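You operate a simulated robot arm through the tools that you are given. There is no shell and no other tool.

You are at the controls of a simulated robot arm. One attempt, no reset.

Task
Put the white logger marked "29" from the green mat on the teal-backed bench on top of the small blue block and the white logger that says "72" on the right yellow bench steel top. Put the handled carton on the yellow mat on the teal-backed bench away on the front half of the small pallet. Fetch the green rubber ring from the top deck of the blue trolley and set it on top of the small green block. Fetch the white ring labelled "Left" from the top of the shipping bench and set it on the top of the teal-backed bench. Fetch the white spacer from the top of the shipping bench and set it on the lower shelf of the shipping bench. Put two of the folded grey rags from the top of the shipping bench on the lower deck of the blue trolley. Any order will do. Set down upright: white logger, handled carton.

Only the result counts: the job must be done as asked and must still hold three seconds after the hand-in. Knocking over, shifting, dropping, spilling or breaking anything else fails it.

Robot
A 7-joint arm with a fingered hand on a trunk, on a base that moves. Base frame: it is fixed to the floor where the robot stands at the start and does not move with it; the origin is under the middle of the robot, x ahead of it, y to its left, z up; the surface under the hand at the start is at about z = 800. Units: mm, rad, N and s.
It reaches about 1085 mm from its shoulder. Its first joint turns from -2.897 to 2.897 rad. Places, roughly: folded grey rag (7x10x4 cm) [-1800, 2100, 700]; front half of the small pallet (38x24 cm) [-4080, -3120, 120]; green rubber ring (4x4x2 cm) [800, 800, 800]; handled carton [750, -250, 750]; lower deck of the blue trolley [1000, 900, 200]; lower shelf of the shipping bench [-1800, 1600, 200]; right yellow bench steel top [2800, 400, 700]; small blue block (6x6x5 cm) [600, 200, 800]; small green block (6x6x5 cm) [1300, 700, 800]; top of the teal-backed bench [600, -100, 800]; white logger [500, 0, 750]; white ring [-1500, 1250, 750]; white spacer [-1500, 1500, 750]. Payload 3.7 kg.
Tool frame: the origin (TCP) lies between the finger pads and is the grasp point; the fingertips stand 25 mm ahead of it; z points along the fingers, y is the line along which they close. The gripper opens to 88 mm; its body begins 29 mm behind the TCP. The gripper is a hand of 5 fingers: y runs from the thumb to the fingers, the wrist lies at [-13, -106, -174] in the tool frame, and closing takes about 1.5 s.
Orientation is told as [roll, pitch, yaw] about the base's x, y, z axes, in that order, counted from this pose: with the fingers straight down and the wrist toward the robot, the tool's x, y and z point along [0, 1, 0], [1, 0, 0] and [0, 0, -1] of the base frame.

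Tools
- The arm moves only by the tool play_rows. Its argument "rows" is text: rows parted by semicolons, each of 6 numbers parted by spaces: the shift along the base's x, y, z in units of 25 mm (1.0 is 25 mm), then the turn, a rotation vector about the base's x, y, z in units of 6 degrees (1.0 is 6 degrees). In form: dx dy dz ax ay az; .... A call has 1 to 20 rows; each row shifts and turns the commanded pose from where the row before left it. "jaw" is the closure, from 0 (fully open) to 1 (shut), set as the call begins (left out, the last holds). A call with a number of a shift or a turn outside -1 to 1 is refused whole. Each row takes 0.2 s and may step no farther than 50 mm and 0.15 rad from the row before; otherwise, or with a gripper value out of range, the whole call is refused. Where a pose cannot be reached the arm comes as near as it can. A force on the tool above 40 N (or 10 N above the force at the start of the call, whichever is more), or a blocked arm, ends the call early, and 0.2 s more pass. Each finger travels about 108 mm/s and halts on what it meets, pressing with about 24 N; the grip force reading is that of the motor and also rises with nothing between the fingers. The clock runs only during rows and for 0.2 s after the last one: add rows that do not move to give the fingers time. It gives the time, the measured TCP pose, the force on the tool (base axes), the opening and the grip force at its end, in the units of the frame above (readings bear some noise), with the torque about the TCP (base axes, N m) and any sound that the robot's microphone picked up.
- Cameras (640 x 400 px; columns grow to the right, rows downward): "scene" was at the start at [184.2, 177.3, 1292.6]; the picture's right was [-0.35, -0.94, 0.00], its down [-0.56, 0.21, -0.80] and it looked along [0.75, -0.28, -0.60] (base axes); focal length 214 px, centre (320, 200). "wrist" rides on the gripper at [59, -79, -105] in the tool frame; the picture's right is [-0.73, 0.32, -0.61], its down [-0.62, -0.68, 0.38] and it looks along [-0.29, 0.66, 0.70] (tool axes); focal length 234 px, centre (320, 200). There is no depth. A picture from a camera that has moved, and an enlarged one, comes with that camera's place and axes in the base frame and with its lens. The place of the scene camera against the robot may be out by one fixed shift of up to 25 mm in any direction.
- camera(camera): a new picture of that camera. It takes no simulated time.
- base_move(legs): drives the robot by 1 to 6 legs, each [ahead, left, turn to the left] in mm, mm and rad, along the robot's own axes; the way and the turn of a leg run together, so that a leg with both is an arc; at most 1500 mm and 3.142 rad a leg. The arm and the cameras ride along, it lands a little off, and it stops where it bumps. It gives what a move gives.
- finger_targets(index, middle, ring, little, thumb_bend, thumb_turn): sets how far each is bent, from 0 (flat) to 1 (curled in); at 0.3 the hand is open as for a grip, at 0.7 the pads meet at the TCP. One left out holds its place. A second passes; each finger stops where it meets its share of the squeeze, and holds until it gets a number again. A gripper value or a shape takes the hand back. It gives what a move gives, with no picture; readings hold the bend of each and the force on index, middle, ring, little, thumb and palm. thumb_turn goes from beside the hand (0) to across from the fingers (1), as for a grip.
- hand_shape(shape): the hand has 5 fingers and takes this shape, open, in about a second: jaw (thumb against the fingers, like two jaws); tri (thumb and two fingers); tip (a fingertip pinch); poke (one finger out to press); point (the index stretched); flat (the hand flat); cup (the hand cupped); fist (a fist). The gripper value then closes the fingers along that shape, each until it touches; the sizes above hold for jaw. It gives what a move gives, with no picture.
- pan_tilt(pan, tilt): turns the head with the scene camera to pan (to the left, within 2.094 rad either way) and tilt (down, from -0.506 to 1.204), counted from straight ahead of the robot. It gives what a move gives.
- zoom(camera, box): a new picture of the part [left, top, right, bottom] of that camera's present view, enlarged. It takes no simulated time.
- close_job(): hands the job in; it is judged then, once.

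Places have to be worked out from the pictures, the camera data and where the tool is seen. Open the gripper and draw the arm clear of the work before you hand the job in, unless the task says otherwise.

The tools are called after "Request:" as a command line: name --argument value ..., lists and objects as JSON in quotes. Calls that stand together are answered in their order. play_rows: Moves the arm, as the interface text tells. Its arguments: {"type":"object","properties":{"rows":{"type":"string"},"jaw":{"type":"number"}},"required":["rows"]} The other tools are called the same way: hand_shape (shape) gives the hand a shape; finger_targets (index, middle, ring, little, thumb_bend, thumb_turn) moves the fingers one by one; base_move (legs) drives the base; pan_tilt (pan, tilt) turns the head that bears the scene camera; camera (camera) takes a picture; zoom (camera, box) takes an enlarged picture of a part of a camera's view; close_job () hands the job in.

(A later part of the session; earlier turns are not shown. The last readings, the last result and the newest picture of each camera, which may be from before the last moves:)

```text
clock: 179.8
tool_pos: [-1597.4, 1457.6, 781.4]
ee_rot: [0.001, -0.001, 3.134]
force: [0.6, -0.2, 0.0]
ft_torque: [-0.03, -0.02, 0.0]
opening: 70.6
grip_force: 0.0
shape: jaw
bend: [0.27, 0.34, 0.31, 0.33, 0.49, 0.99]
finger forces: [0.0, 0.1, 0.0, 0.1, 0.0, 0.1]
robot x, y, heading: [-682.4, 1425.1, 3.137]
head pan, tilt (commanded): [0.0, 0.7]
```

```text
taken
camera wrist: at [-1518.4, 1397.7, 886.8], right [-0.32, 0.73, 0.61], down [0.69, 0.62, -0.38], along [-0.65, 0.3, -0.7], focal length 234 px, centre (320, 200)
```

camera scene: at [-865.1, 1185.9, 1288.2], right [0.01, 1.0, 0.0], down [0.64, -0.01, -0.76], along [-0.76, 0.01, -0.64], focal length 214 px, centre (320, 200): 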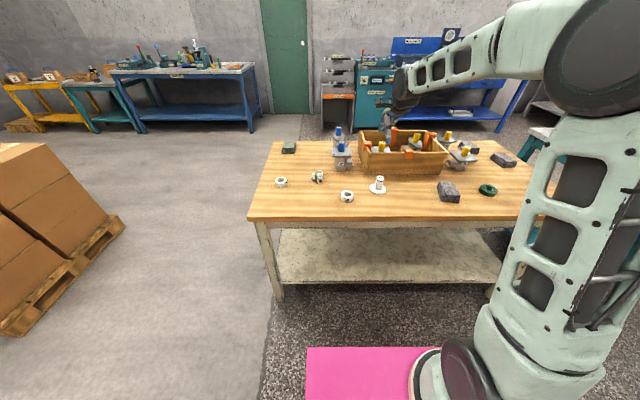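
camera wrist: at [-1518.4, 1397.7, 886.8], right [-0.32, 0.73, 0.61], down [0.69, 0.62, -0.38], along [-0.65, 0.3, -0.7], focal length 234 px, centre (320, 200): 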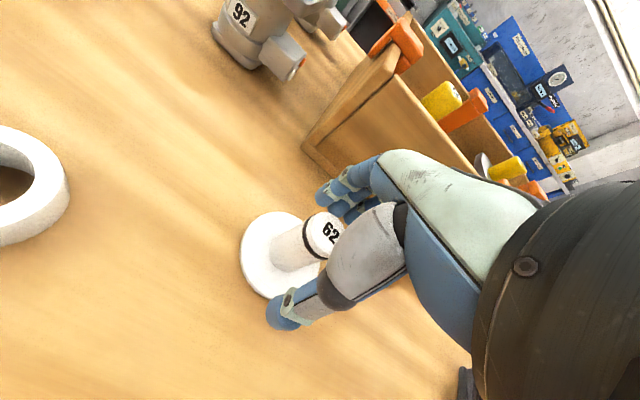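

The post is centred in the hand. I lower 10 mm more and close.

Request:
play_rows --rows "0 0 -0.4 0 0 0; 0 0 0 0 0 0"

Request:
play_rows --rows "0 0 0 0 0 0; 0 0 0 0 0 0; 0 0 0 0 0 0; 0 0 0 0 0 0; 0 0 0 0 0 0; 0 0 0 0 0 0; 0 0 0 0 0 0; 0 0 0 0 0 0" --jaw 1

Request:
camera --camera "wrist"

```text
clock: 180.4
tool_pos: [-1597.8, 1457.2, 772.2]
ee_rot: [-0.001, 0.001, 3.134]
force: [0.2, -0.4, 0.7]
ft_torque: [0.0, -0.02, 0.01]
opening: 70.6
grip_force: 0.1
shape: jaw
bend: [0.27, 0.34, 0.31, 0.33, 0.49, 0.99]
finger forces: [0.0, 0.1, 0.0, 0.0, 0.0, 0.0]
robot x, y, heading: [-681.9, 1426.2, 3.133]
head pan, tilt (commanded): [0.0, 0.7]
```

```text
clock: 182.2
tool_pos: [-1596.2, 1456.3, 772.5]
ee_rot: [0.002, -0.001, 3.133]
force: [-0.2, -1.0, -0.7]
ft_torque: [0.0, 0.04, 0.01]
opening: 22.9
grip_force: 23.8
shape: jaw
bend: [0.74, 0.55, 0.59, 0.57, 0.75, 1.0]
finger forces: [11.3, 8.6, 0.1, 0.0, 20.2, 0.0]
robot x, y, heading: [-679.5, 1424.4, 3.132]
head pan, tilt (commanded): [0.0, 0.7]
```

```text
taken
camera wrist: at [-1518.4, 1397.6, 877.0], right [-0.32, 0.73, 0.61], down [0.69, 0.62, -0.38], along [-0.65, 0.3, -0.7], focal length 234 px, centre (320, 200)
```

wrist: 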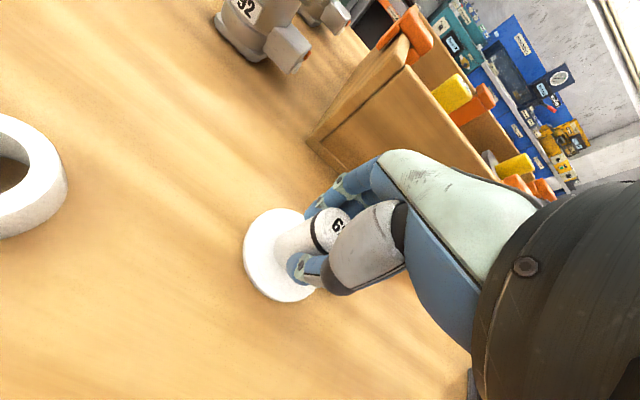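

Gripped at 22.9 mm. I lift it and retract the hand in front of the bench edge.

Request:
play_rows --rows "0 0 0.4 0 0 0; 0 0 0.9 0 0 0; 0 0 1 0 0 0; 0 0 1 0 0 0; 0 0 1 0 0 0; 0 0 1 0 0 0; 0.5 0 0.6 0 0 0; 0.9 0 0 0 0 0; 0.9 0 0 0 0 0; 0.9 0 0 0 0 0; 0.9 0 0 0 0 0; 0.9 0 0 0 0 0; 0.9 0 0 0 0 0; 0.9 0 0 0 0 0; 0.9 0 0 0 0 0; 0.9 0 0 0 0 0; 0.9 0 0 0 0 0; 0.9 0 0 0 0 0; 0 0 0 0 0 0"

Request:
camera --camera "wrist"

Request:
camera --camera "scene"

```text
clock: 186.2
tool_pos: [-1335.9, 1456.8, 920.2]
ee_rot: [0.001, 0.0, 3.132]
force: [-0.1, -0.2, -1.3]
ft_torque: [-0.03, 0.01, -0.03]
opening: 22.6
grip_force: 24.2
shape: jaw
bend: [0.74, 0.55, 0.59, 0.57, 0.76, 1.0]
finger forces: [11.9, 8.5, 0.1, 0.1, 20.3, 0.0]
robot x, y, heading: [-680.3, 1428.5, 3.135]
head pan, tilt (commanded): [0.0, 0.7]
```

```text
taken
camera wrist: at [-1257.8, 1397.9, 1024.2], right [-0.32, 0.73, 0.61], down [0.69, 0.62, -0.38], along [-0.65, 0.3, -0.7], focal length 234 px, centre (320, 200)
```

wrist: 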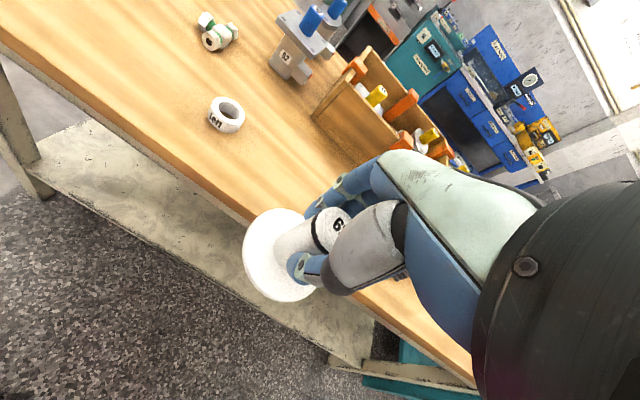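

```text
taken
camera scene: at [-865.1, 1185.9, 1288.2], right [0.01, 1.0, 0.0], down [0.64, -0.01, -0.76], along [-0.76, 0.01, -0.64], focal length 214 px, centre (320, 200)
```

scene: 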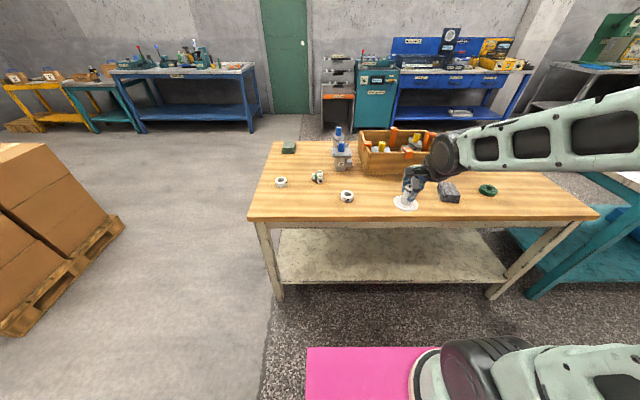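

I back the base 150 mm more so the arm can go low without hitting the platform or the bench edge, then measure the shelf.

Request:
base_move --legs '[[-150, 0, 0]]'

Request:
pan_tilt --pan -0.1 --tilt 0.6

Request:
play_rows --rows "0 0 -1 0 0 0; 0 0 -1 0 0 0; 0 0 -1 0 0 0; 0 0 -1 0 0 0; 0 0 -1 0 0 0; 0 0 -1 0 0 0; 0 0 -1 0 0 0; 0 0 -1 0 0 0; 0 0 -1 0 0 0; 0 0 -1 0 0 0; 0 0 -1 0 0 0; 0 0 -1 0 0 0; 0 0 0 0 0 0"

Request:
camera --camera "scene"

Request:
camera --camera "wrist"

```text
clock: 187.6
tool_pos: [-1186.6, 1455.1, 919.2]
ee_rot: [0.001, -0.001, 3.134]
force: [0.2, -0.6, -1.8]
ft_torque: [0.02, -0.03, 0.01]
opening: 22.6
grip_force: 23.6
shape: jaw
bend: [0.74, 0.55, 0.59, 0.57, 0.76, 1.0]
finger forces: [12.0, 8.7, 0.0, 0.0, 20.3, 0.1]
robot x, y, heading: [-529.6, 1423.7, 3.133]
head pan, tilt (commanded): [0.0, 0.7]
```

```text
clock: 188.2
tool_pos: [-1185.9, 1455.1, 920.0]
ee_rot: [0.0, 0.0, 3.135]
force: [-0.2, -0.1, -2.4]
ft_torque: [0.0, -0.04, -0.02]
opening: 22.5
grip_force: 23.9
shape: jaw
bend: [0.74, 0.55, 0.59, 0.57, 0.76, 1.0]
finger forces: [11.9, 8.7, 0.0, 0.0, 20.3, 0.0]
robot x, y, heading: [-530.9, 1424.6, 3.13]
head pan, tilt (commanded): [-0.099, 0.6]
```

```text
clock: 191.0
tool_pos: [-1229.6, 1450.7, 643.5]
ee_rot: [0.001, 0.0, 3.133]
force: [-0.6, 0.4, -1.6]
ft_torque: [-0.01, -0.04, 0.01]
opening: 22.3
grip_force: 24.5
shape: jaw
bend: [0.74, 0.55, 0.59, 0.57, 0.76, 1.0]
finger forces: [11.9, 8.6, 0.1, 0.1, 19.8, 0.0]
out of reach, approached as far as the arm can: row 5, 6, 7, 8, 9, 10, 12
robot x, y, heading: [-533.3, 1426.9, 3.135]
head pan, tilt (commanded): [-0.099, 0.6]
```

```text
taken
camera scene: at [-717.4, 1193.3, 1296.8], right [0.11, 0.99, 0.0], down [0.56, -0.06, -0.82], along [-0.82, 0.09, -0.57], focal length 214 px, centre (320, 200)
```

scene: 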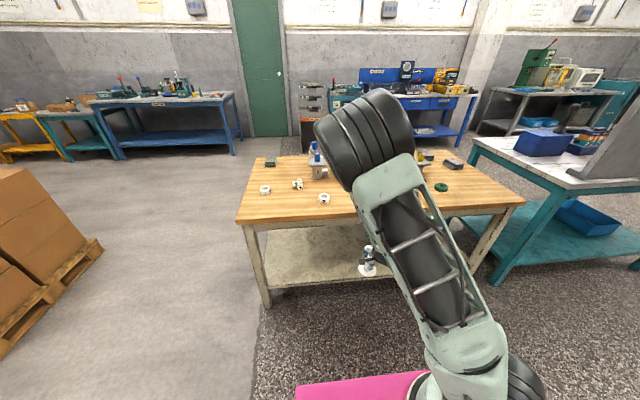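

```text
taken
camera wrist: at [-1152.3, 1391.2, 748.8], right [-0.32, 0.73, 0.61], down [0.69, 0.62, -0.38], along [-0.65, 0.29, -0.7], focal length 234 px, centre (320, 200)
```

wrist: 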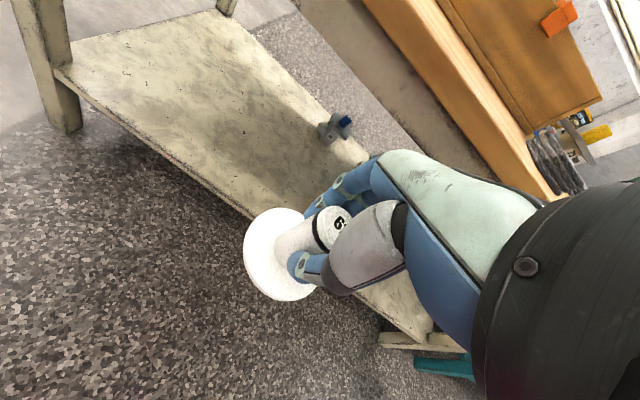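

The arm can't fold that low near its body, so I'll do it stretched: back the base further, extend the arm low in front of the bench, then drive the base forward so the hand slides under the top. Shelf front edge measures x≈−1475, z≈187.

Request:
base_move --legs '[[-330, 0, 0]]'

Request:
play_rows --rows "-1 0 0 0 0 0; -1 0 0 0 0 0; -1 0 0 0 0 0; -1 0 0 0 0 0; -1 0 0 0 0 0; -1 0 0 0 0 0; -1 0 0 0 0 0; -1 0 0 0 0 0; -1 0 0 0 0 0; -1 0 0 0 0 0; -1 0 0 0 0 0; 0 0 0 0 0 0"

```text
clock: 193.2
tool_pos: [-900.2, 1448.4, 644.0]
ee_rot: [-0.001, 0.002, 3.137]
force: [-0.4, -0.5, -1.5]
ft_torque: [-0.04, 0.01, 0.0]
opening: 22.4
grip_force: 24.2
shape: jaw
bend: [0.74, 0.55, 0.59, 0.57, 0.76, 1.0]
finger forces: [11.9, 8.6, 0.1, 0.0, 19.9, 0.0]
robot x, y, heading: [-201.5, 1419.9, 3.139]
head pan, tilt (commanded): [-0.099, 0.6]
```

```text
clock: 195.8
tool_pos: [-1174.5, 1448.1, 644.2]
ee_rot: [0.001, 0.002, 3.133]
force: [-0.5, -0.2, -2.1]
ft_torque: [-0.03, 0.0, -0.02]
opening: 22.3
grip_force: 23.8
shape: jaw
bend: [0.74, 0.55, 0.59, 0.57, 0.76, 1.0]
finger forces: [11.9, 8.8, 0.0, 0.0, 20.0, 0.0]
robot x, y, heading: [-196.1, 1416.8, 3.135]
head pan, tilt (commanded): [-0.099, 0.6]
```

Now I lower the hand in front of the bench in steps.

Request:
play_rows --rows "-0.2 0 -1 0 0 0; -0.2 0 -1 0 0 0; -0.2 0 -1 0 0 0; -0.2 0 -1 0 0 0; -0.2 0 -1 0 0 0; -0.2 0 -1 0 0 0; -0.2 0 -1 0 0 0; -0.1 0 -1 0 0 0; 0 0 -1 0 0 0; 0 0 -1 0 0 0; 0 0 0 0 0 0"

Request:
camera --camera "scene"

Request:
camera --camera "wrist"

```text
clock: 198.2
tool_pos: [-1212.7, 1448.5, 393.4]
ee_rot: [-0.001, 0.003, 3.131]
force: [0.4, 0.2, -1.1]
ft_torque: [0.03, -0.03, 0.0]
opening: 22.2
grip_force: 24.3
shape: jaw
bend: [0.74, 0.55, 0.59, 0.57, 0.76, 1.0]
finger forces: [12.0, 8.7, 0.1, 0.0, 19.8, 0.0]
robot x, y, heading: [-199.2, 1422.7, 3.137]
head pan, tilt (commanded): [-0.099, 0.6]
```

```text
taken
camera scene: at [-387.0, 1190.7, 1296.8], right [0.11, 0.99, 0.0], down [0.56, -0.06, -0.82], along [-0.82, 0.09, -0.57], focal length 214 px, centre (320, 200)
```

scene: 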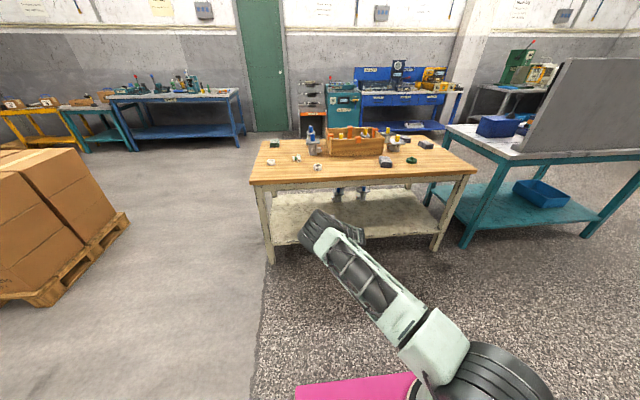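

```text
taken
camera wrist: at [-1134.6, 1389.1, 498.8], right [-0.32, 0.73, 0.61], down [0.69, 0.62, -0.38], along [-0.65, 0.3, -0.7], focal length 234 px, centre (320, 200)
```

wrist: 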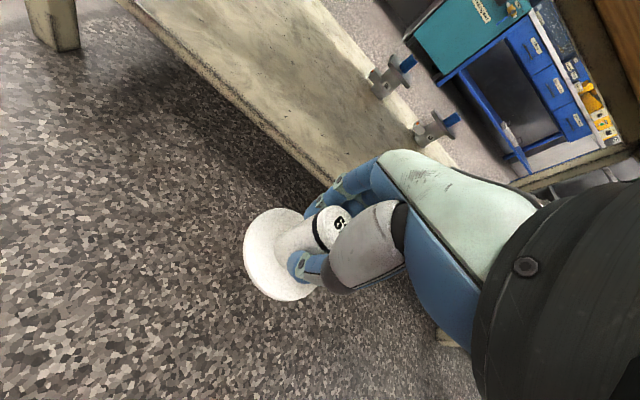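

Works well: the arm is stretched with the hand low. I continue down to z≈265.

Request:
play_rows --rows "0 0 -1 0 0 0; 0 0 -1 0 0 0; 0 0 -1 0 0 0; 0 0 -1 0 0 0; 0 0 -1 0 0 0; 0 0 -0.1 0 0 0; 0 0 0 0 0 0"

Request:
camera --camera "scene"

Request:
camera --camera "wrist"

```text
clock: 199.8
tool_pos: [-1200.3, 1449.3, 332.8]
ee_rot: [0.001, 0.001, 3.134]
force: [0.6, -0.4, -1.9]
ft_torque: [0.0, -0.03, 0.01]
opening: 22.2
grip_force: 24.3
shape: jaw
bend: [0.74, 0.55, 0.59, 0.57, 0.76, 1.0]
finger forces: [12.0, 8.7, 0.1, 0.0, 19.9, 0.0]
out of reach, approached as far as the arm can: row 3, 4, 5
robot x, y, heading: [-200.4, 1422.4, 3.137]
head pan, tilt (commanded): [-0.099, 0.6]
```

```text
taken
camera scene: at [-387.0, 1190.8, 1296.8], right [0.11, 0.99, 0.0], down [0.56, -0.06, -0.82], along [-0.82, 0.09, -0.57], focal length 214 px, centre (320, 200)
```

scene: 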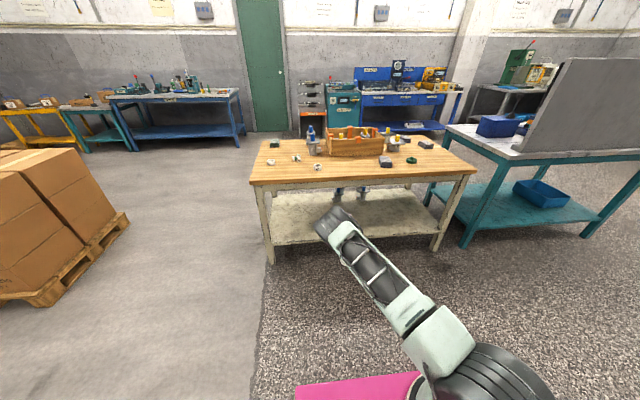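

```text
taken
camera wrist: at [-1122.4, 1390.2, 437.7], right [-0.32, 0.73, 0.61], down [0.69, 0.62, -0.38], along [-0.65, 0.3, -0.7], focal length 234 px, centre (320, 200)
```

wrist: 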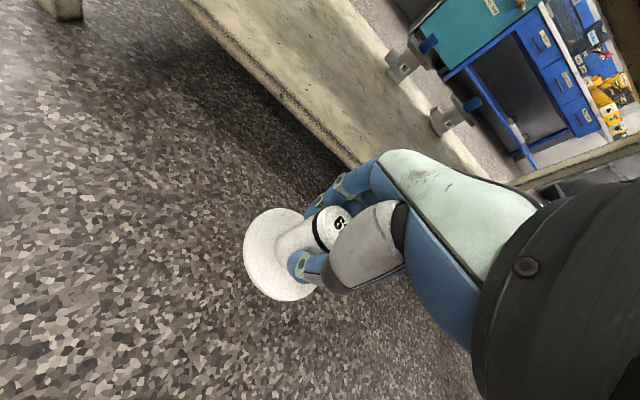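

At that stretch z=265 is out of reach; closer in it should work. I bring the TCP back toward the robot (~840 mm ahead) and lower to z≈265 there.

Request:
play_rows --rows "0.9 0 0 0 0 0; 0.9 0 0 0 0 0; 0.9 0 -0.2 0 0 0; 0.9 0 -0.3 0 0 0; 0.9 0 -0.4 0 0 0; 0.9 0 -0.5 0 0 0; 0.9 0 -0.6 0 0 0; 0 0 -0.7 0 0 0; 0 0 0 0 0 0"

Request:
camera --camera "scene"

```text
clock: 201.8
tool_pos: [-1057.2, 1450.6, 314.5]
ee_rot: [0.0, 0.003, 3.133]
force: [-0.3, 0.2, -0.9]
ft_torque: [0.0, 0.0, -0.01]
opening: 22.2
grip_force: 23.8
shape: jaw
bend: [0.74, 0.55, 0.6, 0.57, 0.76, 1.0]
finger forces: [12.2, 8.9, 0.0, 0.0, 20.1, 0.0]
out of reach, approached as far as the arm can: row 5, 6, 7, 8
robot x, y, heading: [-199.2, 1422.6, 3.137]
head pan, tilt (commanded): [-0.099, 0.6]
```

```text
taken
camera scene: at [-387.0, 1190.8, 1296.8], right [0.11, 0.99, 0.0], down [0.56, -0.06, -0.82], along [-0.82, 0.09, -0.57], focal length 214 px, centre (320, 200)
```

scene: 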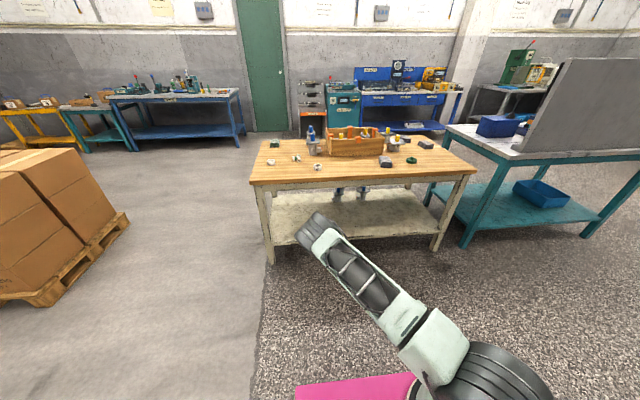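

Still limited around z≈314, probably by a wrist/elbow joint limit since the elbow swings to the robot's left. I test whether turning the hand about vertical frees the downward motion.

Request:
play_rows --rows "0 0 0.4 0 0 -1; 0 0 0 0 0 -1; 0 0 0 0 0 -1; 0 0 0 0 0 -1; 0 0 0 0 0 -1; 0 0 -0.5 0 0 0; 0 0 -0.8 0 0 0; 0 0 -0.8 0 0 0; 0 0 0 0 0 0"

```text
clock: 203.8
tool_pos: [-1056.6, 1450.2, 315.3]
ee_rot: [-0.001, 0.002, 2.609]
force: [0.1, -0.4, -1.3]
ft_torque: [-0.01, 0.01, -0.05]
opening: 22.1
grip_force: 23.7
shape: jaw
bend: [0.74, 0.55, 0.6, 0.57, 0.76, 1.0]
finger forces: [12.2, 8.9, 0.1, 0.0, 20.0, 0.0]
out of reach, approached as far as the arm can: row 7, 8
robot x, y, heading: [-198.9, 1422.1, 3.132]
head pan, tilt (commanded): [-0.099, 0.6]
```

Yaw makes no difference. I test tilting the hand slightly (fingers back toward the robot) and then downward motion.

Request:
play_rows --rows "0 0 0.5 0 0 0; 0 0 0 0 -1 0; 0 0 0 0 -1 0; 0 0 0 0 -1 0; 0 0 -0.5 0 0 0; 0 0 -0.8 0 0 0; 0 0 -0.8 0 0 0; 0 0 -0.8 0 0 0; 0 0 0 0 0 0"

```text
clock: 205.8
tool_pos: [-1058.0, 1450.6, 295.9]
ee_rot: [-0.164, 0.271, 2.589]
force: [-0.1, -0.4, -1.3]
ft_torque: [-0.02, 0.01, -0.01]
opening: 22.3
grip_force: 24.0
shape: jaw
bend: [0.74, 0.55, 0.6, 0.57, 0.76, 1.0]
finger forces: [12.5, 9.0, 0.0, 0.0, 19.8, 0.1]
out of reach, approached as far as the arm can: row 7, 8
robot x, y, heading: [-199.4, 1424.2, 3.138]
head pan, tilt (commanded): [-0.099, 0.6]
```

The limit seems to be on wrist height because the elbow is swung sideways. I undo the tilt/yaw, rise, and look at the elbow posture.

Request:
play_rows --rows "0 0 1 0 1 0; 0 0 1 0 1 0; 0 0 1 0 1 0; 0 0 1 0 0 1; 0 0 1 0 0 1; 0 0 1 0 0 1; 0 0 1 0 0 1; 0 0 1 0 0 1; 0 0 1 0 0 0; 0 0 1 0 0 0; 0 0 1 0 0 0; 0 0 1 0 0 0; 0 0 1 0 0 0; 0 0 1 0 0 0; 0 0 0 0 0 0"

Request:
camera --camera "scene"

```text
clock: 209.0
tool_pos: [-1056.5, 1449.9, 645.9]
ee_rot: [0.001, 0.001, 3.132]
force: [-0.6, -0.5, -1.6]
ft_torque: [-0.04, 0.01, 0.0]
opening: 22.2
grip_force: 23.8
shape: jaw
bend: [0.74, 0.55, 0.6, 0.57, 0.76, 1.0]
finger forces: [12.2, 9.0, 0.1, 0.0, 20.0, 0.0]
robot x, y, heading: [-198.2, 1421.3, 3.14]
head pan, tilt (commanded): [-0.099, 0.6]
```

```text
taken
camera scene: at [-387.0, 1190.8, 1296.8], right [0.11, 0.99, 0.0], down [0.56, -0.06, -0.83], along [-0.82, 0.09, -0.57], focal length 214 px, centre (320, 200)
```

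scene: 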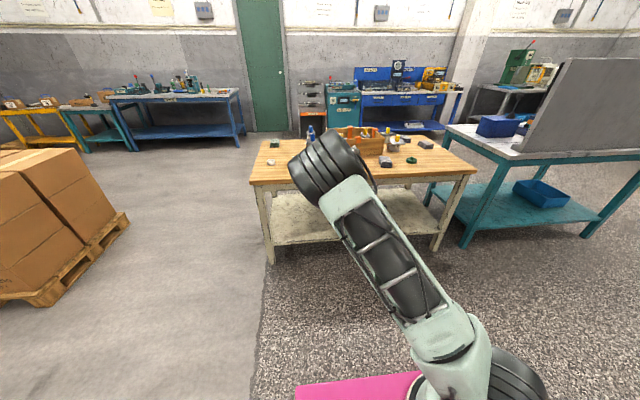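

The elbow is biased to the robot's left, so the arm should reach lower if the target lies to the left-front. I move the hand ~230 mm to the left and test how low it can go there.

Request:
play_rows --rows "0.2 -0.9 0 0 0 0; 0.2 -0.9 0 0 0 0; 0.2 -0.9 0 0 0 0; 0.2 -0.9 0 0 0 0; 0.2 -0.9 0 0 0 0; 0.2 -0.9 0 0 0 0; 0.2 -0.9 0 0 0 0; 0.2 -0.9 0 0 0 0; 0.2 -0.9 0 0 0 0; 0.2 -0.9 -0.5 0 0 0; 0 0 -1 0 0 0; 0 0 -1 0 0 0; 0 0 -1 0 0 0; 0 0 -1 0 0 0; 0 0 -1 0 0 0; 0 0 -1 0 0 0; 0 0 -1 0 0 0; 0 0 -1 0 0 0; 0 0 -1 0 0 0; 0 0 -1 0 0 0"

Request:
play_rows --rows "0 0 -1 0 0 0; 0 0 -1 0 0 0; 0 0 -1 0 0 0; 0 0 -1 0 0 0; 0 0 0 0 0 0"

Request:
camera --camera "scene"

```text
clock: 213.2
tool_pos: [-1007.5, 1224.7, 383.1]
ee_rot: [0.0, 0.002, 3.134]
force: [-0.4, 1.0, -1.4]
ft_torque: [0.0, 0.0, 0.0]
opening: 22.3
grip_force: 23.5
shape: jaw
bend: [0.74, 0.55, 0.6, 0.57, 0.76, 1.0]
finger forces: [12.2, 8.9, 0.0, 0.0, 20.1, 0.0]
robot x, y, heading: [-204.1, 1421.4, 3.133]
head pan, tilt (commanded): [-0.099, 0.6]
```

```text
clock: 214.4
tool_pos: [-1007.3, 1225.9, 314.0]
ee_rot: [-0.001, 0.001, 3.132]
force: [0.6, 1.4, -1.8]
ft_torque: [-0.01, -0.03, -0.01]
opening: 22.4
grip_force: 24.3
shape: jaw
bend: [0.74, 0.55, 0.6, 0.57, 0.76, 1.0]
finger forces: [12.1, 9.0, 0.0, 0.0, 20.1, 0.0]
out of reach, approached as far as the arm can: row 3, 4
robot x, y, heading: [-199.7, 1421.2, 3.135]
head pan, tilt (commanded): [-0.099, 0.6]
```

```text
taken
camera scene: at [-387.0, 1190.7, 1296.8], right [0.11, 0.99, 0.0], down [0.56, -0.06, -0.82], along [-0.82, 0.09, -0.57], focal length 214 px, centre (320, 200)
```

scene: 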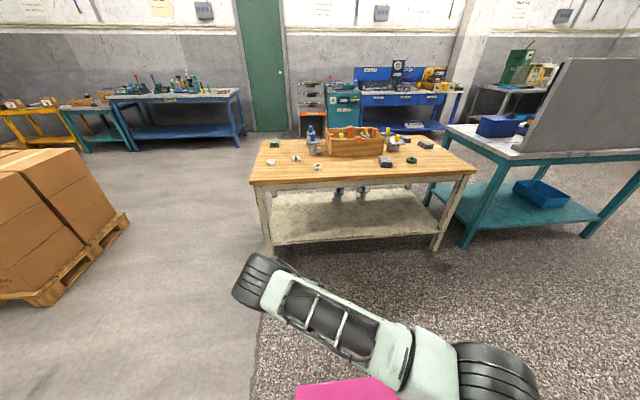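

The floor stays at z≈314 regardless of azimuth, so I probe other hand yaws (a large turn) to see whether the arm frees up.

Request:
play_rows --rows "0 0 1 0 0 1; 0 0 1 0 0 1; 0 0 0 0 0 1; 0 0 0 0 0 1; 0 0 0 0 0 1; 0 0 0 0 0 1; 0 0 0 0 0 1; 0 0 0 0 0 1; 0 0 0 0 0 1; 0 0 0 0 0 1; 0 0 -1 0 0 0; 0 0 -1 0 0 0; 0 0 -1 0 0 0; 0 0 -1 0 0 0; 0 0 -1 0 0 0; 0 0 0 0 0 0"

Request:
camera --camera "scene"

```text
clock: 217.8
tool_pos: [-1006.5, 1225.8, 314.4]
ee_rot: [0.0, 0.001, -2.101]
force: [0.3, 0.0, -1.9]
ft_torque: [0.03, 0.02, -0.02]
opening: 22.4
grip_force: 23.8
shape: jaw
bend: [0.74, 0.55, 0.6, 0.57, 0.76, 1.0]
finger forces: [12.2, 9.0, 0.1, 0.0, 20.0, 0.0]
out of reach, approached as far as the arm can: row 13, 14, 15
robot x, y, heading: [-201.2, 1421.9, 3.137]
head pan, tilt (commanded): [-0.099, 0.6]
```

```text
taken
camera scene: at [-387.0, 1190.7, 1296.8], right [0.11, 0.99, 0.0], down [0.56, -0.06, -0.82], along [-0.82, 0.09, -0.57], focal length 214 px, centre (320, 200)
```

scene: 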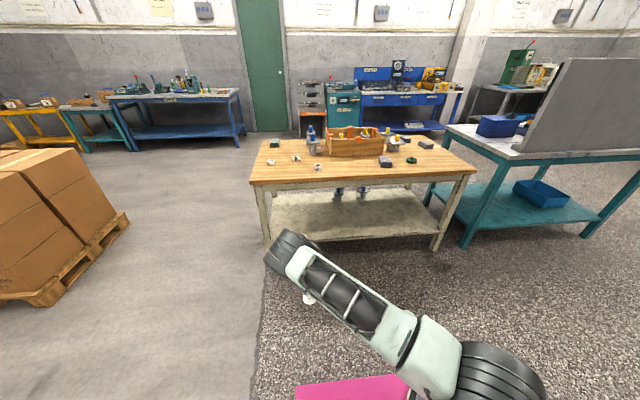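

The z floor is identical because the arm's elbow roll (third joint) is offset. I'll re-seed the arm posture: swing the hand to the right while low, raise it, swing left while high, then come down again — this should bring the elbow back in line. First: swing right at low height.

Request:
play_rows --rows "-0.206 0.965 0.9 0 0 -0.7; -0.206 0.965 0.9 0 0 -0.7; -0.206 0.965 0.9 0 0 -0.7; -0.206 0.965 0.9 0 0 -0.7; -0.206 0.965 0.9 0 0 -0.7; -0.206 0.965 0.9 0 0 -0.7; -0.206 0.965 0 0 0 -0.7; -0.206 0.965 0 0 0 -0.7; -0.206 0.965 0 0 0 -0.7; -0.206 0.965 0 0 0 -0.7; 0 0 0 0 0 0"

Request:
play_rows --rows "0.265 0.988 0 0 0 -0.65; 0.265 0.988 0 0 0 -0.65; 0.265 0.988 0 0 0 -0.65; 0.265 0.988 0 0 0 -0.65; 0.265 0.988 0 0 0 -0.65; 0.265 0.988 0 0 0 -0.65; 0.265 0.988 0 0 0 -0.65; 0.265 0.988 0 0 0 -0.65; 0.265 0.988 0 0 0 -0.65; 0.265 0.988 0 0 0 -0.65; 0.265 0.988 0 0 0 -0.65; 0.265 0.988 0 0 0 -0.65; 0 0 0 0 0 0"

Request:
camera --camera "scene"

```text
clock: 220.2
tool_pos: [-1056.7, 1467.2, 450.2]
ee_rot: [0.0, 0.0, -2.837]
force: [-0.6, 0.1, -2.3]
ft_torque: [0.02, -0.04, 0.01]
opening: 22.2
grip_force: 23.9
shape: jaw
bend: [0.74, 0.55, 0.6, 0.57, 0.76, 1.0]
finger forces: [12.3, 9.0, 0.0, 0.0, 19.9, 0.1]
robot x, y, heading: [-198.4, 1424.4, 3.135]
head pan, tilt (commanded): [-0.099, 0.6]
```

```text
clock: 223.0
tool_pos: [-977.5, 1763.7, 449.7]
ee_rot: [-0.001, 0.004, 2.631]
force: [-0.4, 0.7, -1.3]
ft_torque: [-0.02, -0.01, -0.01]
opening: 22.3
grip_force: 23.8
shape: jaw
bend: [0.74, 0.55, 0.6, 0.57, 0.76, 1.0]
finger forces: [12.1, 9.0, 0.1, 0.0, 19.9, 0.0]
robot x, y, heading: [-202.6, 1424.3, 3.132]
head pan, tilt (commanded): [-0.099, 0.6]
```

```text
taken
camera scene: at [-387.0, 1190.8, 1296.8], right [0.11, 0.99, 0.0], down [0.56, -0.06, -0.82], along [-0.82, 0.09, -0.57], focal length 214 px, centre (320, 200)
```

scene: 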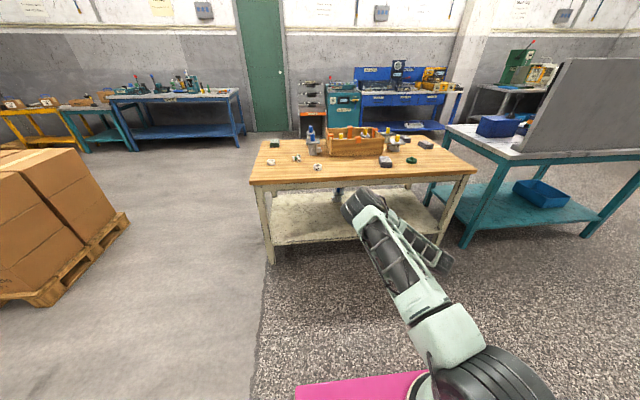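

Now I raise the hand to the high pose on the right side.

Request:
play_rows --rows "0 0 1 0 0 0; 0 0 1 0 0 0; 0 0 1 0 0 0; 0 0 1 0 0 0; 0 0 1 0 0 0; 0 0 1 0 0 0; 0 0 1 0 0 0; 0 0 1 0 0 0; 0 0 1 0 0 0; 0 0 1 0 0 0; 0 0 1 0 0 0; 0 0 1 0 0 0; 0 0 1 0 0 0; 0 0 1 0 0 0; 0 0 0 0 0 0"

Request:
play_rows --rows "0 0 1 0 0 0; 0 0 1 0 0 0; 0 0 1 0 0 0; 0 0 1 0 0 0; 0 0 1 0 0 0; 0 0 1 0 0 0; 0 0 1 0 0 0; 0 0 1 0 0 0; 0 0 1 0 0 0; 0 0 1 0 0 0; 0 0 1 0 0 0; 0 0 1 0 0 0; 0 0 1 0 0 0; 0 0 1 0 0 0; 0 0 0 0 0 0"

Request:
camera --camera "scene"

```text
clock: 226.2
tool_pos: [-978.3, 1762.7, 799.1]
ee_rot: [0.0, 0.001, 2.631]
force: [-0.4, -0.2, -1.4]
ft_torque: [0.0, -0.05, 0.0]
opening: 22.3
grip_force: 24.1
shape: jaw
bend: [0.74, 0.55, 0.6, 0.57, 0.76, 1.0]
finger forces: [12.2, 9.0, 0.1, 0.0, 19.8, 0.0]
robot x, y, heading: [-198.8, 1423.4, 3.133]
head pan, tilt (commanded): [-0.099, 0.6]
```

```text
clock: 229.4
tool_pos: [-977.6, 1763.5, 1150.8]
ee_rot: [0.0, 0.003, 2.63]
force: [0.7, 0.8, -1.6]
ft_torque: [0.0, -0.01, 0.02]
opening: 22.5
grip_force: 24.0
shape: jaw
bend: [0.74, 0.55, 0.6, 0.57, 0.76, 1.0]
finger forces: [12.0, 9.0, 0.0, 0.0, 19.6, 0.0]
robot x, y, heading: [-200.9, 1422.7, 3.135]
head pan, tilt (commanded): [-0.099, 0.6]
```

```text
taken
camera scene: at [-386.9, 1190.8, 1296.8], right [0.11, 0.99, 0.0], down [0.56, -0.06, -0.82], along [-0.82, 0.09, -0.57], focal length 214 px, centre (320, 200)
```

scene: 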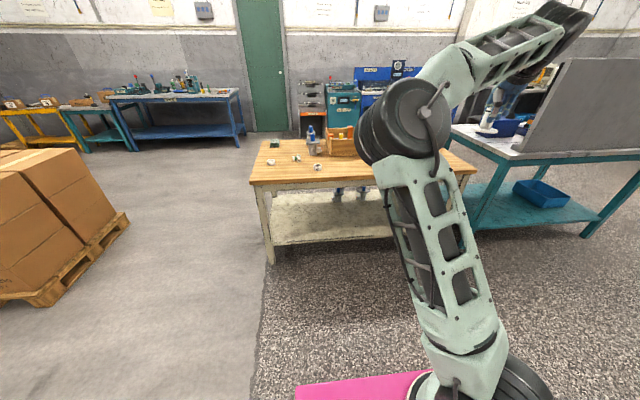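

Now the swing to the left at high height (about 70° of azimuth), turning the hand with it.

Request:
play_rows --rows "-0.265 -0.988 0 0 0 0.417; -0.265 -0.988 0 0 0 0.417; -0.265 -0.988 0 0 0 0.417; -0.265 -0.988 0 0 0 0.417; -0.265 -0.988 0 0 0 0.417; -0.265 -0.988 0 0 0 0.417; -0.265 -0.988 0 0 0 0.417; -0.265 -0.988 0 0 0 0.417; -0.265 -0.988 0 0 0 0.417; -0.265 -0.988 0 0 0 0.417; -0.265 -0.988 0 0 0 0.417; -0.265 -0.988 0 0 0 0.417; 0 0 0 0 0 0"

Request:
play_rows --rows "0.347 -0.952 0 0 0 0.417; 0.347 -0.952 0 0 0 0.417; 0.347 -0.952 0 0 0 0.417; 0.347 -0.952 0 0 0 0.417; 0.347 -0.952 0 0 0 0.417; 0.347 -0.952 0 0 0 0.417; 0.347 -0.952 0 0 0 0.417; 0.347 -0.952 0 0 0 0.417; 0.347 -0.952 0 0 0 0.417; 0.347 -0.952 0 0 0 0.417; 0.347 -0.952 0 0 0 0.417; 0.347 -0.952 0 0 0 0.417; 0.347 -0.952 0 0 0 0.417; 0.347 -0.952 0 0 0 0.417; 0.347 -0.952 0 0 0 0.417; 0.347 -0.952 0 0 0 0.417; 0 0 0 0 0 0"

Request:
camera --camera "scene"

```text
clock: 232.2
tool_pos: [-1057.5, 1466.4, 1149.8]
ee_rot: [-0.001, 0.002, -3.127]
force: [-0.5, 1.1, -1.6]
ft_torque: [0.0, 0.0, 0.0]
opening: 22.5
grip_force: 24.5
shape: jaw
bend: [0.74, 0.55, 0.6, 0.57, 0.76, 1.0]
finger forces: [12.0, 9.0, 0.1, 0.0, 19.6, 0.0]
robot x, y, heading: [-197.5, 1419.7, 3.13]
head pan, tilt (commanded): [-0.099, 0.6]
```

```text
clock: 235.8
tool_pos: [-917.3, 1086.1, 1150.1]
ee_rot: [0.002, 0.002, -2.429]
force: [-0.2, 0.0, -1.4]
ft_torque: [0.05, 0.01, -0.03]
opening: 22.3
grip_force: 24.0
shape: jaw
bend: [0.74, 0.55, 0.6, 0.57, 0.77, 1.0]
finger forces: [12.1, 9.0, 0.0, 0.0, 19.6, 0.1]
robot x, y, heading: [-199.9, 1424.6, 3.132]
head pan, tilt (commanded): [-0.099, 0.6]
```

```text
taken
camera scene: at [-386.9, 1190.7, 1296.8], right [0.11, 0.99, 0.0], down [0.56, -0.06, -0.83], along [-0.82, 0.09, -0.56], focal length 214 px, centre (320, 200)
```

scene: 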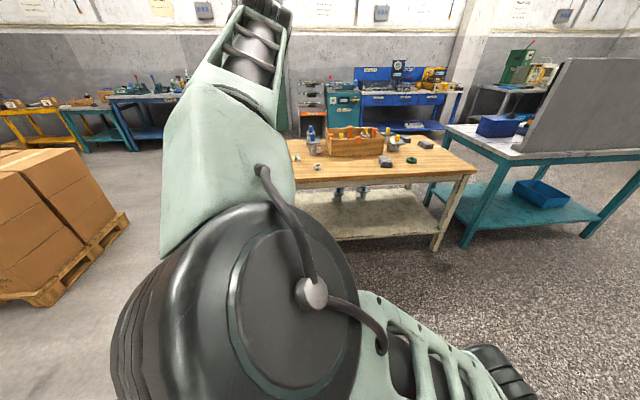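

The swing at height just turned the shoulder joint, so the elbow is still swung left (now close to the head). I rotate back to straight ahead at this height before trying another approach.

Request:
play_rows --rows "-0.347 0.952 0 0 0 -0.417; -0.347 0.952 0 0 0 -0.417; -0.347 0.952 0 0 0 -0.417; -0.347 0.952 0 0 0 -0.417; -0.347 0.952 0 0 0 -0.417; -0.347 0.952 0 0 0 -0.417; -0.347 0.952 0 0 0 -0.417; -0.347 0.952 0 0 0 -0.417; -0.347 0.952 0 0 0 -0.417; -0.347 0.952 0 0 0 -0.417; -0.347 0.952 0 0 0 -0.417; -0.347 0.952 0 0 0 -0.417; -0.347 0.952 0 0 0 -0.417; -0.347 0.952 0 0 0 -0.417; -0.347 0.952 0 0 0 -0.417; -0.347 0.952 0 0 0 -0.417; 0 0 0 0 0 0"

Request:
camera --camera "scene"

```text
clock: 239.4
tool_pos: [-1058.0, 1467.8, 1150.3]
ee_rot: [0.0, 0.001, -3.131]
force: [0.6, -0.3, -2.3]
ft_torque: [0.01, 0.0, -0.01]
opening: 22.1
grip_force: 24.0
shape: jaw
bend: [0.74, 0.55, 0.6, 0.57, 0.77, 1.0]
finger forces: [12.0, 8.9, 0.0, 0.1, 19.4, 0.0]
robot x, y, heading: [-197.5, 1420.3, 3.136]
head pan, tilt (commanded): [-0.099, 0.6]
```

```text
taken
camera scene: at [-387.0, 1190.8, 1296.8], right [0.11, 0.99, 0.0], down [0.56, -0.06, -0.82], along [-0.82, 0.09, -0.57], focal length 214 px, centre (320, 200)
```

scene: 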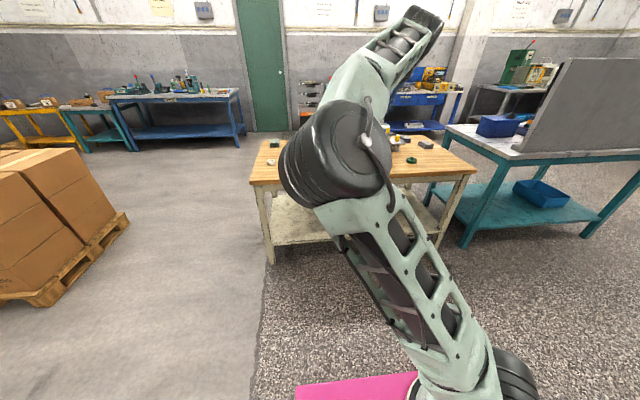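

I'll try a "ratchet": turn the hand counter-clockwise about the vertical until its last joint hits its limit; further turning should force the elbow back in line, and turning back then uses only the last joint.

Request:
play_rows --rows "0 0 0 0 0 1; 0 0 0 0 0 1; 0 0 0 0 0 1; 0 0 0 0 0 1; 0 0 0 0 0 1; 0 0 0 0 0 1; 0 0 0 0 0 1; 0 0 0 0 0 1; 0 0 0 0 0 1; 0 0 0 0 0 1; 0 0 0 0 0 1; 0 0 0 0 0 1; 0 0 0 0 0 1; 0 0 0 0 0 1; 0 0 0 0 0 1; 0 0 0 0 0 1; 0 0 0 0 0 1; 0 0 0 0 0 1; 0 0 0 0 0 1; 0 0 0 0 0 1"

Request:
camera --camera "scene"

```text
clock: 243.6
tool_pos: [-1031.8, 1462.7, 1096.3]
ee_rot: [-0.015, 0.009, -1.042]
force: [0.6, -0.2, -1.8]
ft_torque: [0.01, 0.03, -0.02]
opening: 22.3
grip_force: 24.6
shape: jaw
bend: [0.74, 0.55, 0.6, 0.57, 0.77, 1.0]
finger forces: [12.1, 9.0, 0.0, 0.0, 19.7, 0.0]
out of reach, approached as far as the arm can: row 17, 18, 19, 20
robot x, y, heading: [-200.2, 1422.6, 3.137]
head pan, tilt (commanded): [-0.099, 0.6]
```

```text
taken
camera scene: at [-386.9, 1190.8, 1296.8], right [0.11, 0.99, 0.0], down [0.56, -0.06, -0.83], along [-0.82, 0.09, -0.56], focal length 214 px, centre (320, 200)
```

scene: 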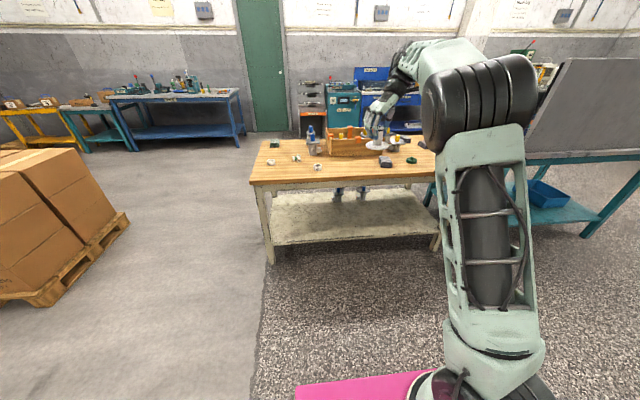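

The ratchet worked — the elbow is now nearly in line with the arm plane. I turn the hand back and check the elbow stays.

Request:
play_rows --rows "0 0 0 0 0 -1; 0 0 0 0 0 -1; 0 0 0 0 0 -1; 0 0 0 0 0 -1; 0 0 0 0 0 -1; 0 0 0 0 0 -1; 0 0 0 0 0 -1; 0 0 0 0 0 -1; 0 0 0 0 0 -1; 0 0 0 0 0 -1; 0 0 0 0 0 -1; 0 0 0 0 0 -1; 0 0 0 0 0 -1; 0 0 0 0 0 -1; 0 0 0 0 0 -1; 0 0 0 0 0 -1; 0 0 0 0 0 -1; 0 0 0 0 0 -1; 0 0 0 0 0 -1; 0 0 0 0 0 -1"

Request:
camera --camera "scene"

```text
clock: 247.8
tool_pos: [-1031.1, 1463.4, 1096.9]
ee_rot: [0.001, 0.0, -3.133]
force: [-0.5, -0.1, -1.7]
ft_torque: [0.01, -0.01, 0.01]
opening: 22.2
grip_force: 24.4
shape: jaw
bend: [0.74, 0.55, 0.6, 0.57, 0.77, 1.0]
finger forces: [12.0, 9.0, 0.1, 0.0, 19.7, 0.0]
robot x, y, heading: [-198.8, 1419.0, 3.129]
head pan, tilt (commanded): [-0.099, 0.6]
```

```text
taken
camera scene: at [-387.0, 1190.8, 1296.8], right [0.11, 0.99, 0.0], down [0.56, -0.06, -0.83], along [-0.82, 0.09, -0.56], focal length 214 px, centre (320, 200)
```

scene: 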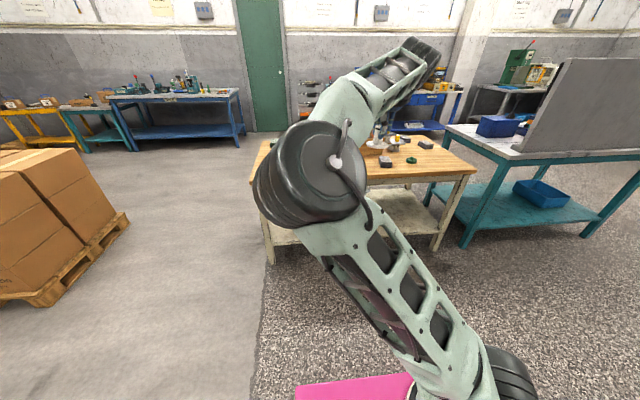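

The elbow swings back when the hand turns back. I'll probe the reachable floor at a closer radius with the hand tilted, in small tests: first lower at the current radius with a 30° backward tilt.

Request:
play_rows --rows "0 0 -1 0 0 0; 0 0 -1 0 0 0; 0 0 -1 0 0 0; 0 0 -1 0 0 0; 0 0 -1 0 0 0; 0 0 -1 0 0 0; 0 0 -1 0 0 0; 0 0 -1 0 0 0; 0 0 -1 0 0 0; 0 0 -1 0 0 0; 0 0 -1 0 0 0; 0 0 -1 0 0 0; 0 0 -1 0 0 0; 0 0 -1 0 0 0; 0 0 -1 0 0 0; 0 0 -1 0 0 0; 0 0 -1 0 0 0; 0 0 -1 0 0 0; 0 0 -1 0 0 0; 0 0 -1 0 0 0"

Request:
play_rows --rows "0 0 -1 0 -1 0; 0 0 -1 0 -1 0; 0 0 -1 0 -1 0; 0 0 -1 0 -1 0; 0 0 -1 0 -1 0; 0 0 -1 0 0 0; 0 0 -1 0 0 0; 0 0 -1 0 0 0; 0 0 -1 0 0 0; 0 0 -1 0 0 0; 0 0 -1 0 0 0; 0 0 -1 0 0 0; 0 0 -1 0 0 0; 0 0 -1 0 0 0; 0 0 0 0 0 0"

Request:
camera --camera "scene"

```text
clock: 252.0
tool_pos: [-1031.5, 1462.7, 596.1]
ee_rot: [0.0, 0.002, -3.129]
force: [-0.1, 0.4, -1.8]
ft_torque: [0.01, -0.03, 0.05]
opening: 22.3
grip_force: 23.9
shape: jaw
bend: [0.74, 0.55, 0.6, 0.57, 0.77, 1.0]
finger forces: [12.1, 8.9, 0.1, 0.0, 19.4, 0.0]
robot x, y, heading: [-201.5, 1423.4, 3.13]
head pan, tilt (commanded): [-0.099, 0.6]
```

```text
clock: 255.2
tool_pos: [-1029.1, 1463.1, 287.9]
ee_rot: [0.007, 0.525, -3.126]
force: [-0.3, -0.4, -1.7]
ft_torque: [-0.02, 0.01, 0.0]
opening: 22.1
grip_force: 24.3
shape: jaw
bend: [0.74, 0.55, 0.6, 0.57, 0.77, 1.0]
finger forces: [12.5, 9.1, 0.0, 0.0, 19.4, 0.0]
out of reach, approached as far as the arm can: row 13, 14
robot x, y, heading: [-200.5, 1422.4, 3.131]
head pan, tilt (commanded): [-0.099, 0.6]
```

```text
taken
camera scene: at [-387.0, 1190.8, 1296.8], right [0.11, 0.99, 0.0], down [0.56, -0.06, -0.82], along [-0.82, 0.09, -0.57], focal length 214 px, centre (320, 200)
```

scene: 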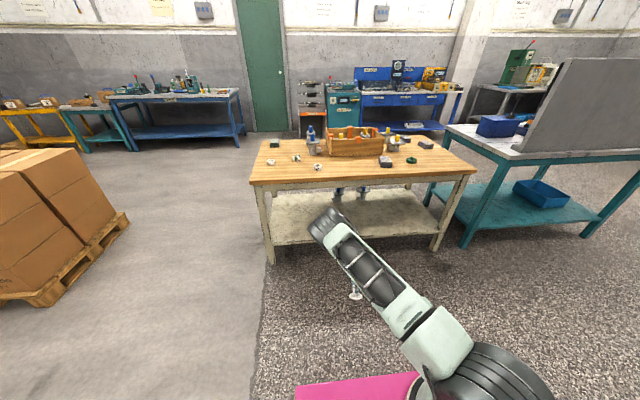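

Every test gives the same wrist-height floor (~490), so the shoulder pitch limit acts with the elbow swung aside. Turning the hand ~+120° forced the elbow in-line earlier, so I try descending with that yaw.

Request:
play_rows --rows "0 0 1 0 1 0; 0 0 1 0 1 0; 0 0 1 0 1 0; 0 0 1 0 1 0; 0 0 1 0 1 0; 0 0 1 0 0 1; 0 0 1 0 0 1; 0 0 0 0 0 1; 0 0 0 0 0 1; 0 0 0 0 0 1; 0 0 0 0 0 1; 0 0 0 0 0 1; 0 0 0 0 0 1; 0 0 0 0 0 1; 0 0 0 0 0 1; 0 0 0 0 0 1; 0 0 0 0 0 1; 0 0 0 0 0 1; 0 0 0 0 0 1; 0 0 0 0 0 1"

Request:
play_rows --rows "0 0 0 0 0 1; 0 0 0 0 0 1; 0 0 0 0 0 1; 0 0 0 0 0 1; 0 0 0 0 0 1; 0 0 0 0 0 0"

Request:
camera --camera "scene"

```text
clock: 259.4
tool_pos: [-1028.8, 1462.4, 461.9]
ee_rot: [0.001, 0.002, -1.556]
force: [-0.2, -0.1, -0.6]
ft_torque: [-0.01, -0.03, 0.0]
opening: 22.4
grip_force: 23.8
shape: jaw
bend: [0.74, 0.55, 0.6, 0.57, 0.77, 1.0]
finger forces: [12.2, 8.9, 0.0, 0.1, 19.6, 0.0]
robot x, y, heading: [-201.6, 1425.1, 3.132]
head pan, tilt (commanded): [-0.099, 0.6]
```

```text
clock: 260.8
tool_pos: [-1027.3, 1463.6, 461.3]
ee_rot: [0.0, 0.003, -1.032]
force: [0.7, 0.1, -2.5]
ft_torque: [0.04, -0.04, -0.02]
opening: 22.3
grip_force: 24.2
shape: jaw
bend: [0.74, 0.55, 0.6, 0.57, 0.77, 1.0]
finger forces: [12.2, 8.9, 0.1, 0.0, 19.4, 0.1]
robot x, y, heading: [-200.2, 1425.1, 3.131]
head pan, tilt (commanded): [-0.099, 0.6]
```

```text
taken
camera scene: at [-387.0, 1190.8, 1296.8], right [0.11, 0.99, 0.0], down [0.56, -0.06, -0.82], along [-0.82, 0.09, -0.57], focal length 214 px, centre (320, 200)
```

scene: 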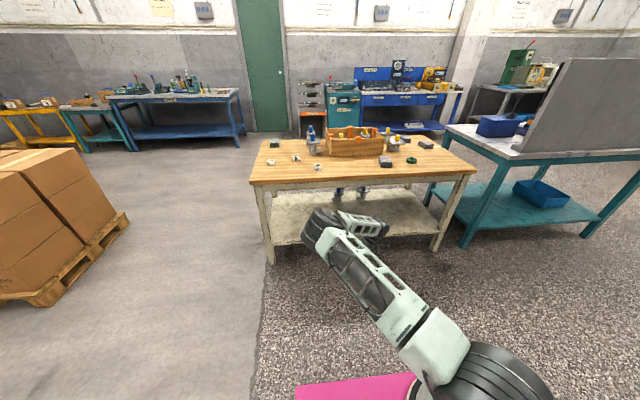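

The elbow is still left at yaw +120° here. I keep turning further to see if the elbow gets pushed in-line at this height.

Request:
play_rows --rows "0 0 0 0 0 1; 0 0 0 0 0 1; 0 0 0 0 0 1; 0 0 0 0 0 1; 0 0 0 0 0 1; 0 0 0 0 0 1; 0 0 0 0 0 1; 0 0 0 0 0 1; 0 0 0 0 0 1; 0 0 0 0 0 1; 0 0 0 0 0 0"

Request:
camera --camera "scene"

```text
clock: 263.2
tool_pos: [-1027.6, 1462.1, 461.8]
ee_rot: [-0.001, 0.001, 0.014]
force: [0.2, -0.1, -1.1]
ft_torque: [0.03, 0.02, 0.0]
opening: 22.2
grip_force: 24.1
shape: jaw
bend: [0.74, 0.55, 0.6, 0.57, 0.77, 1.0]
finger forces: [12.2, 8.9, 0.0, 0.1, 19.5, 0.1]
robot x, y, heading: [-198.2, 1420.8, 3.135]
head pan, tilt (commanded): [-0.099, 0.6]
```

```text
taken
camera scene: at [-387.0, 1190.8, 1296.8], right [0.11, 0.99, 0.0], down [0.56, -0.06, -0.82], along [-0.82, 0.09, -0.57], focal length 214 px, centre (320, 200)
```

scene: 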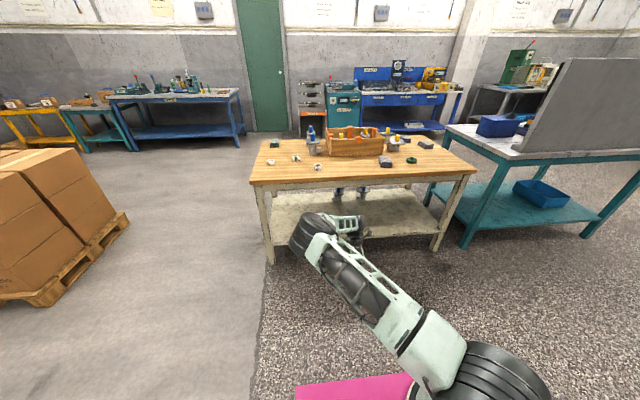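

Now the hand is turned 180° (wrist on the far side). I test the descent here.

Request:
play_rows --rows "0 0 -1 0 0 0; 0 0 -1 0 0 0; 0 0 -1 0 0 0; 0 0 -1 0 0 0; 0 0 -1 0 0 0; 0 0 -1 0 0 0; 0 0 -1 0 0 0; 0 0 -1 0 0 0; 0 0 -1 0 0 0; 0 0 0 0 0 0"

Request:
camera --camera "scene"

Request:
camera --camera "wrist"

```text
clock: 265.4
tool_pos: [-999.0, 1466.7, 336.8]
ee_rot: [0.002, 0.002, 0.012]
force: [0.2, 0.3, -1.6]
ft_torque: [0.02, -0.01, 0.03]
opening: 22.5
grip_force: 23.4
shape: jaw
bend: [0.74, 0.55, 0.6, 0.57, 0.77, 1.0]
finger forces: [12.1, 8.9, 0.0, 0.0, 19.5, 0.1]
out of reach, approached as far as the arm can: row 5, 6, 7, 8, 9
robot x, y, heading: [-199.5, 1422.2, 3.137]
head pan, tilt (commanded): [-0.099, 0.6]
```

```text
taken
camera scene: at [-387.0, 1190.8, 1296.8], right [0.11, 0.99, 0.0], down [0.56, -0.06, -0.82], along [-0.82, 0.09, -0.57], focal length 214 px, centre (320, 200)
```

scene: 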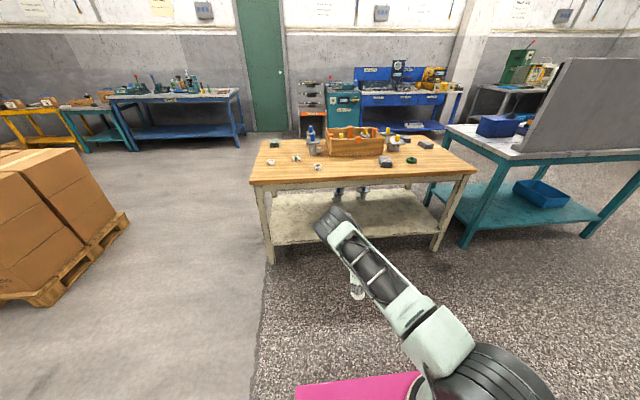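

```text
taken
camera wrist: at [-1078.9, 1523.1, 441.2], right [0.33, -0.72, 0.61], down [-0.67, -0.63, -0.38], along [0.66, -0.28, -0.7], focal length 234 px, centre (320, 200)
```

wrist: 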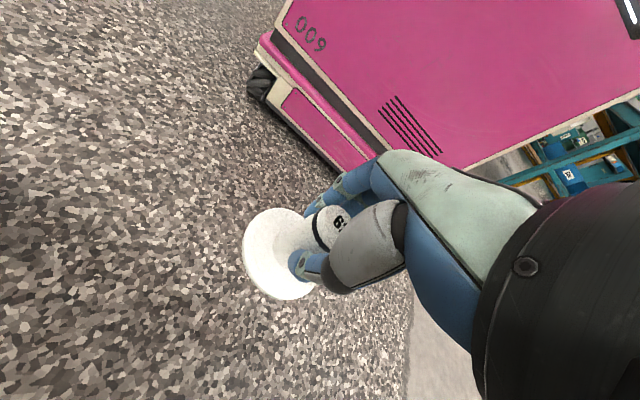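

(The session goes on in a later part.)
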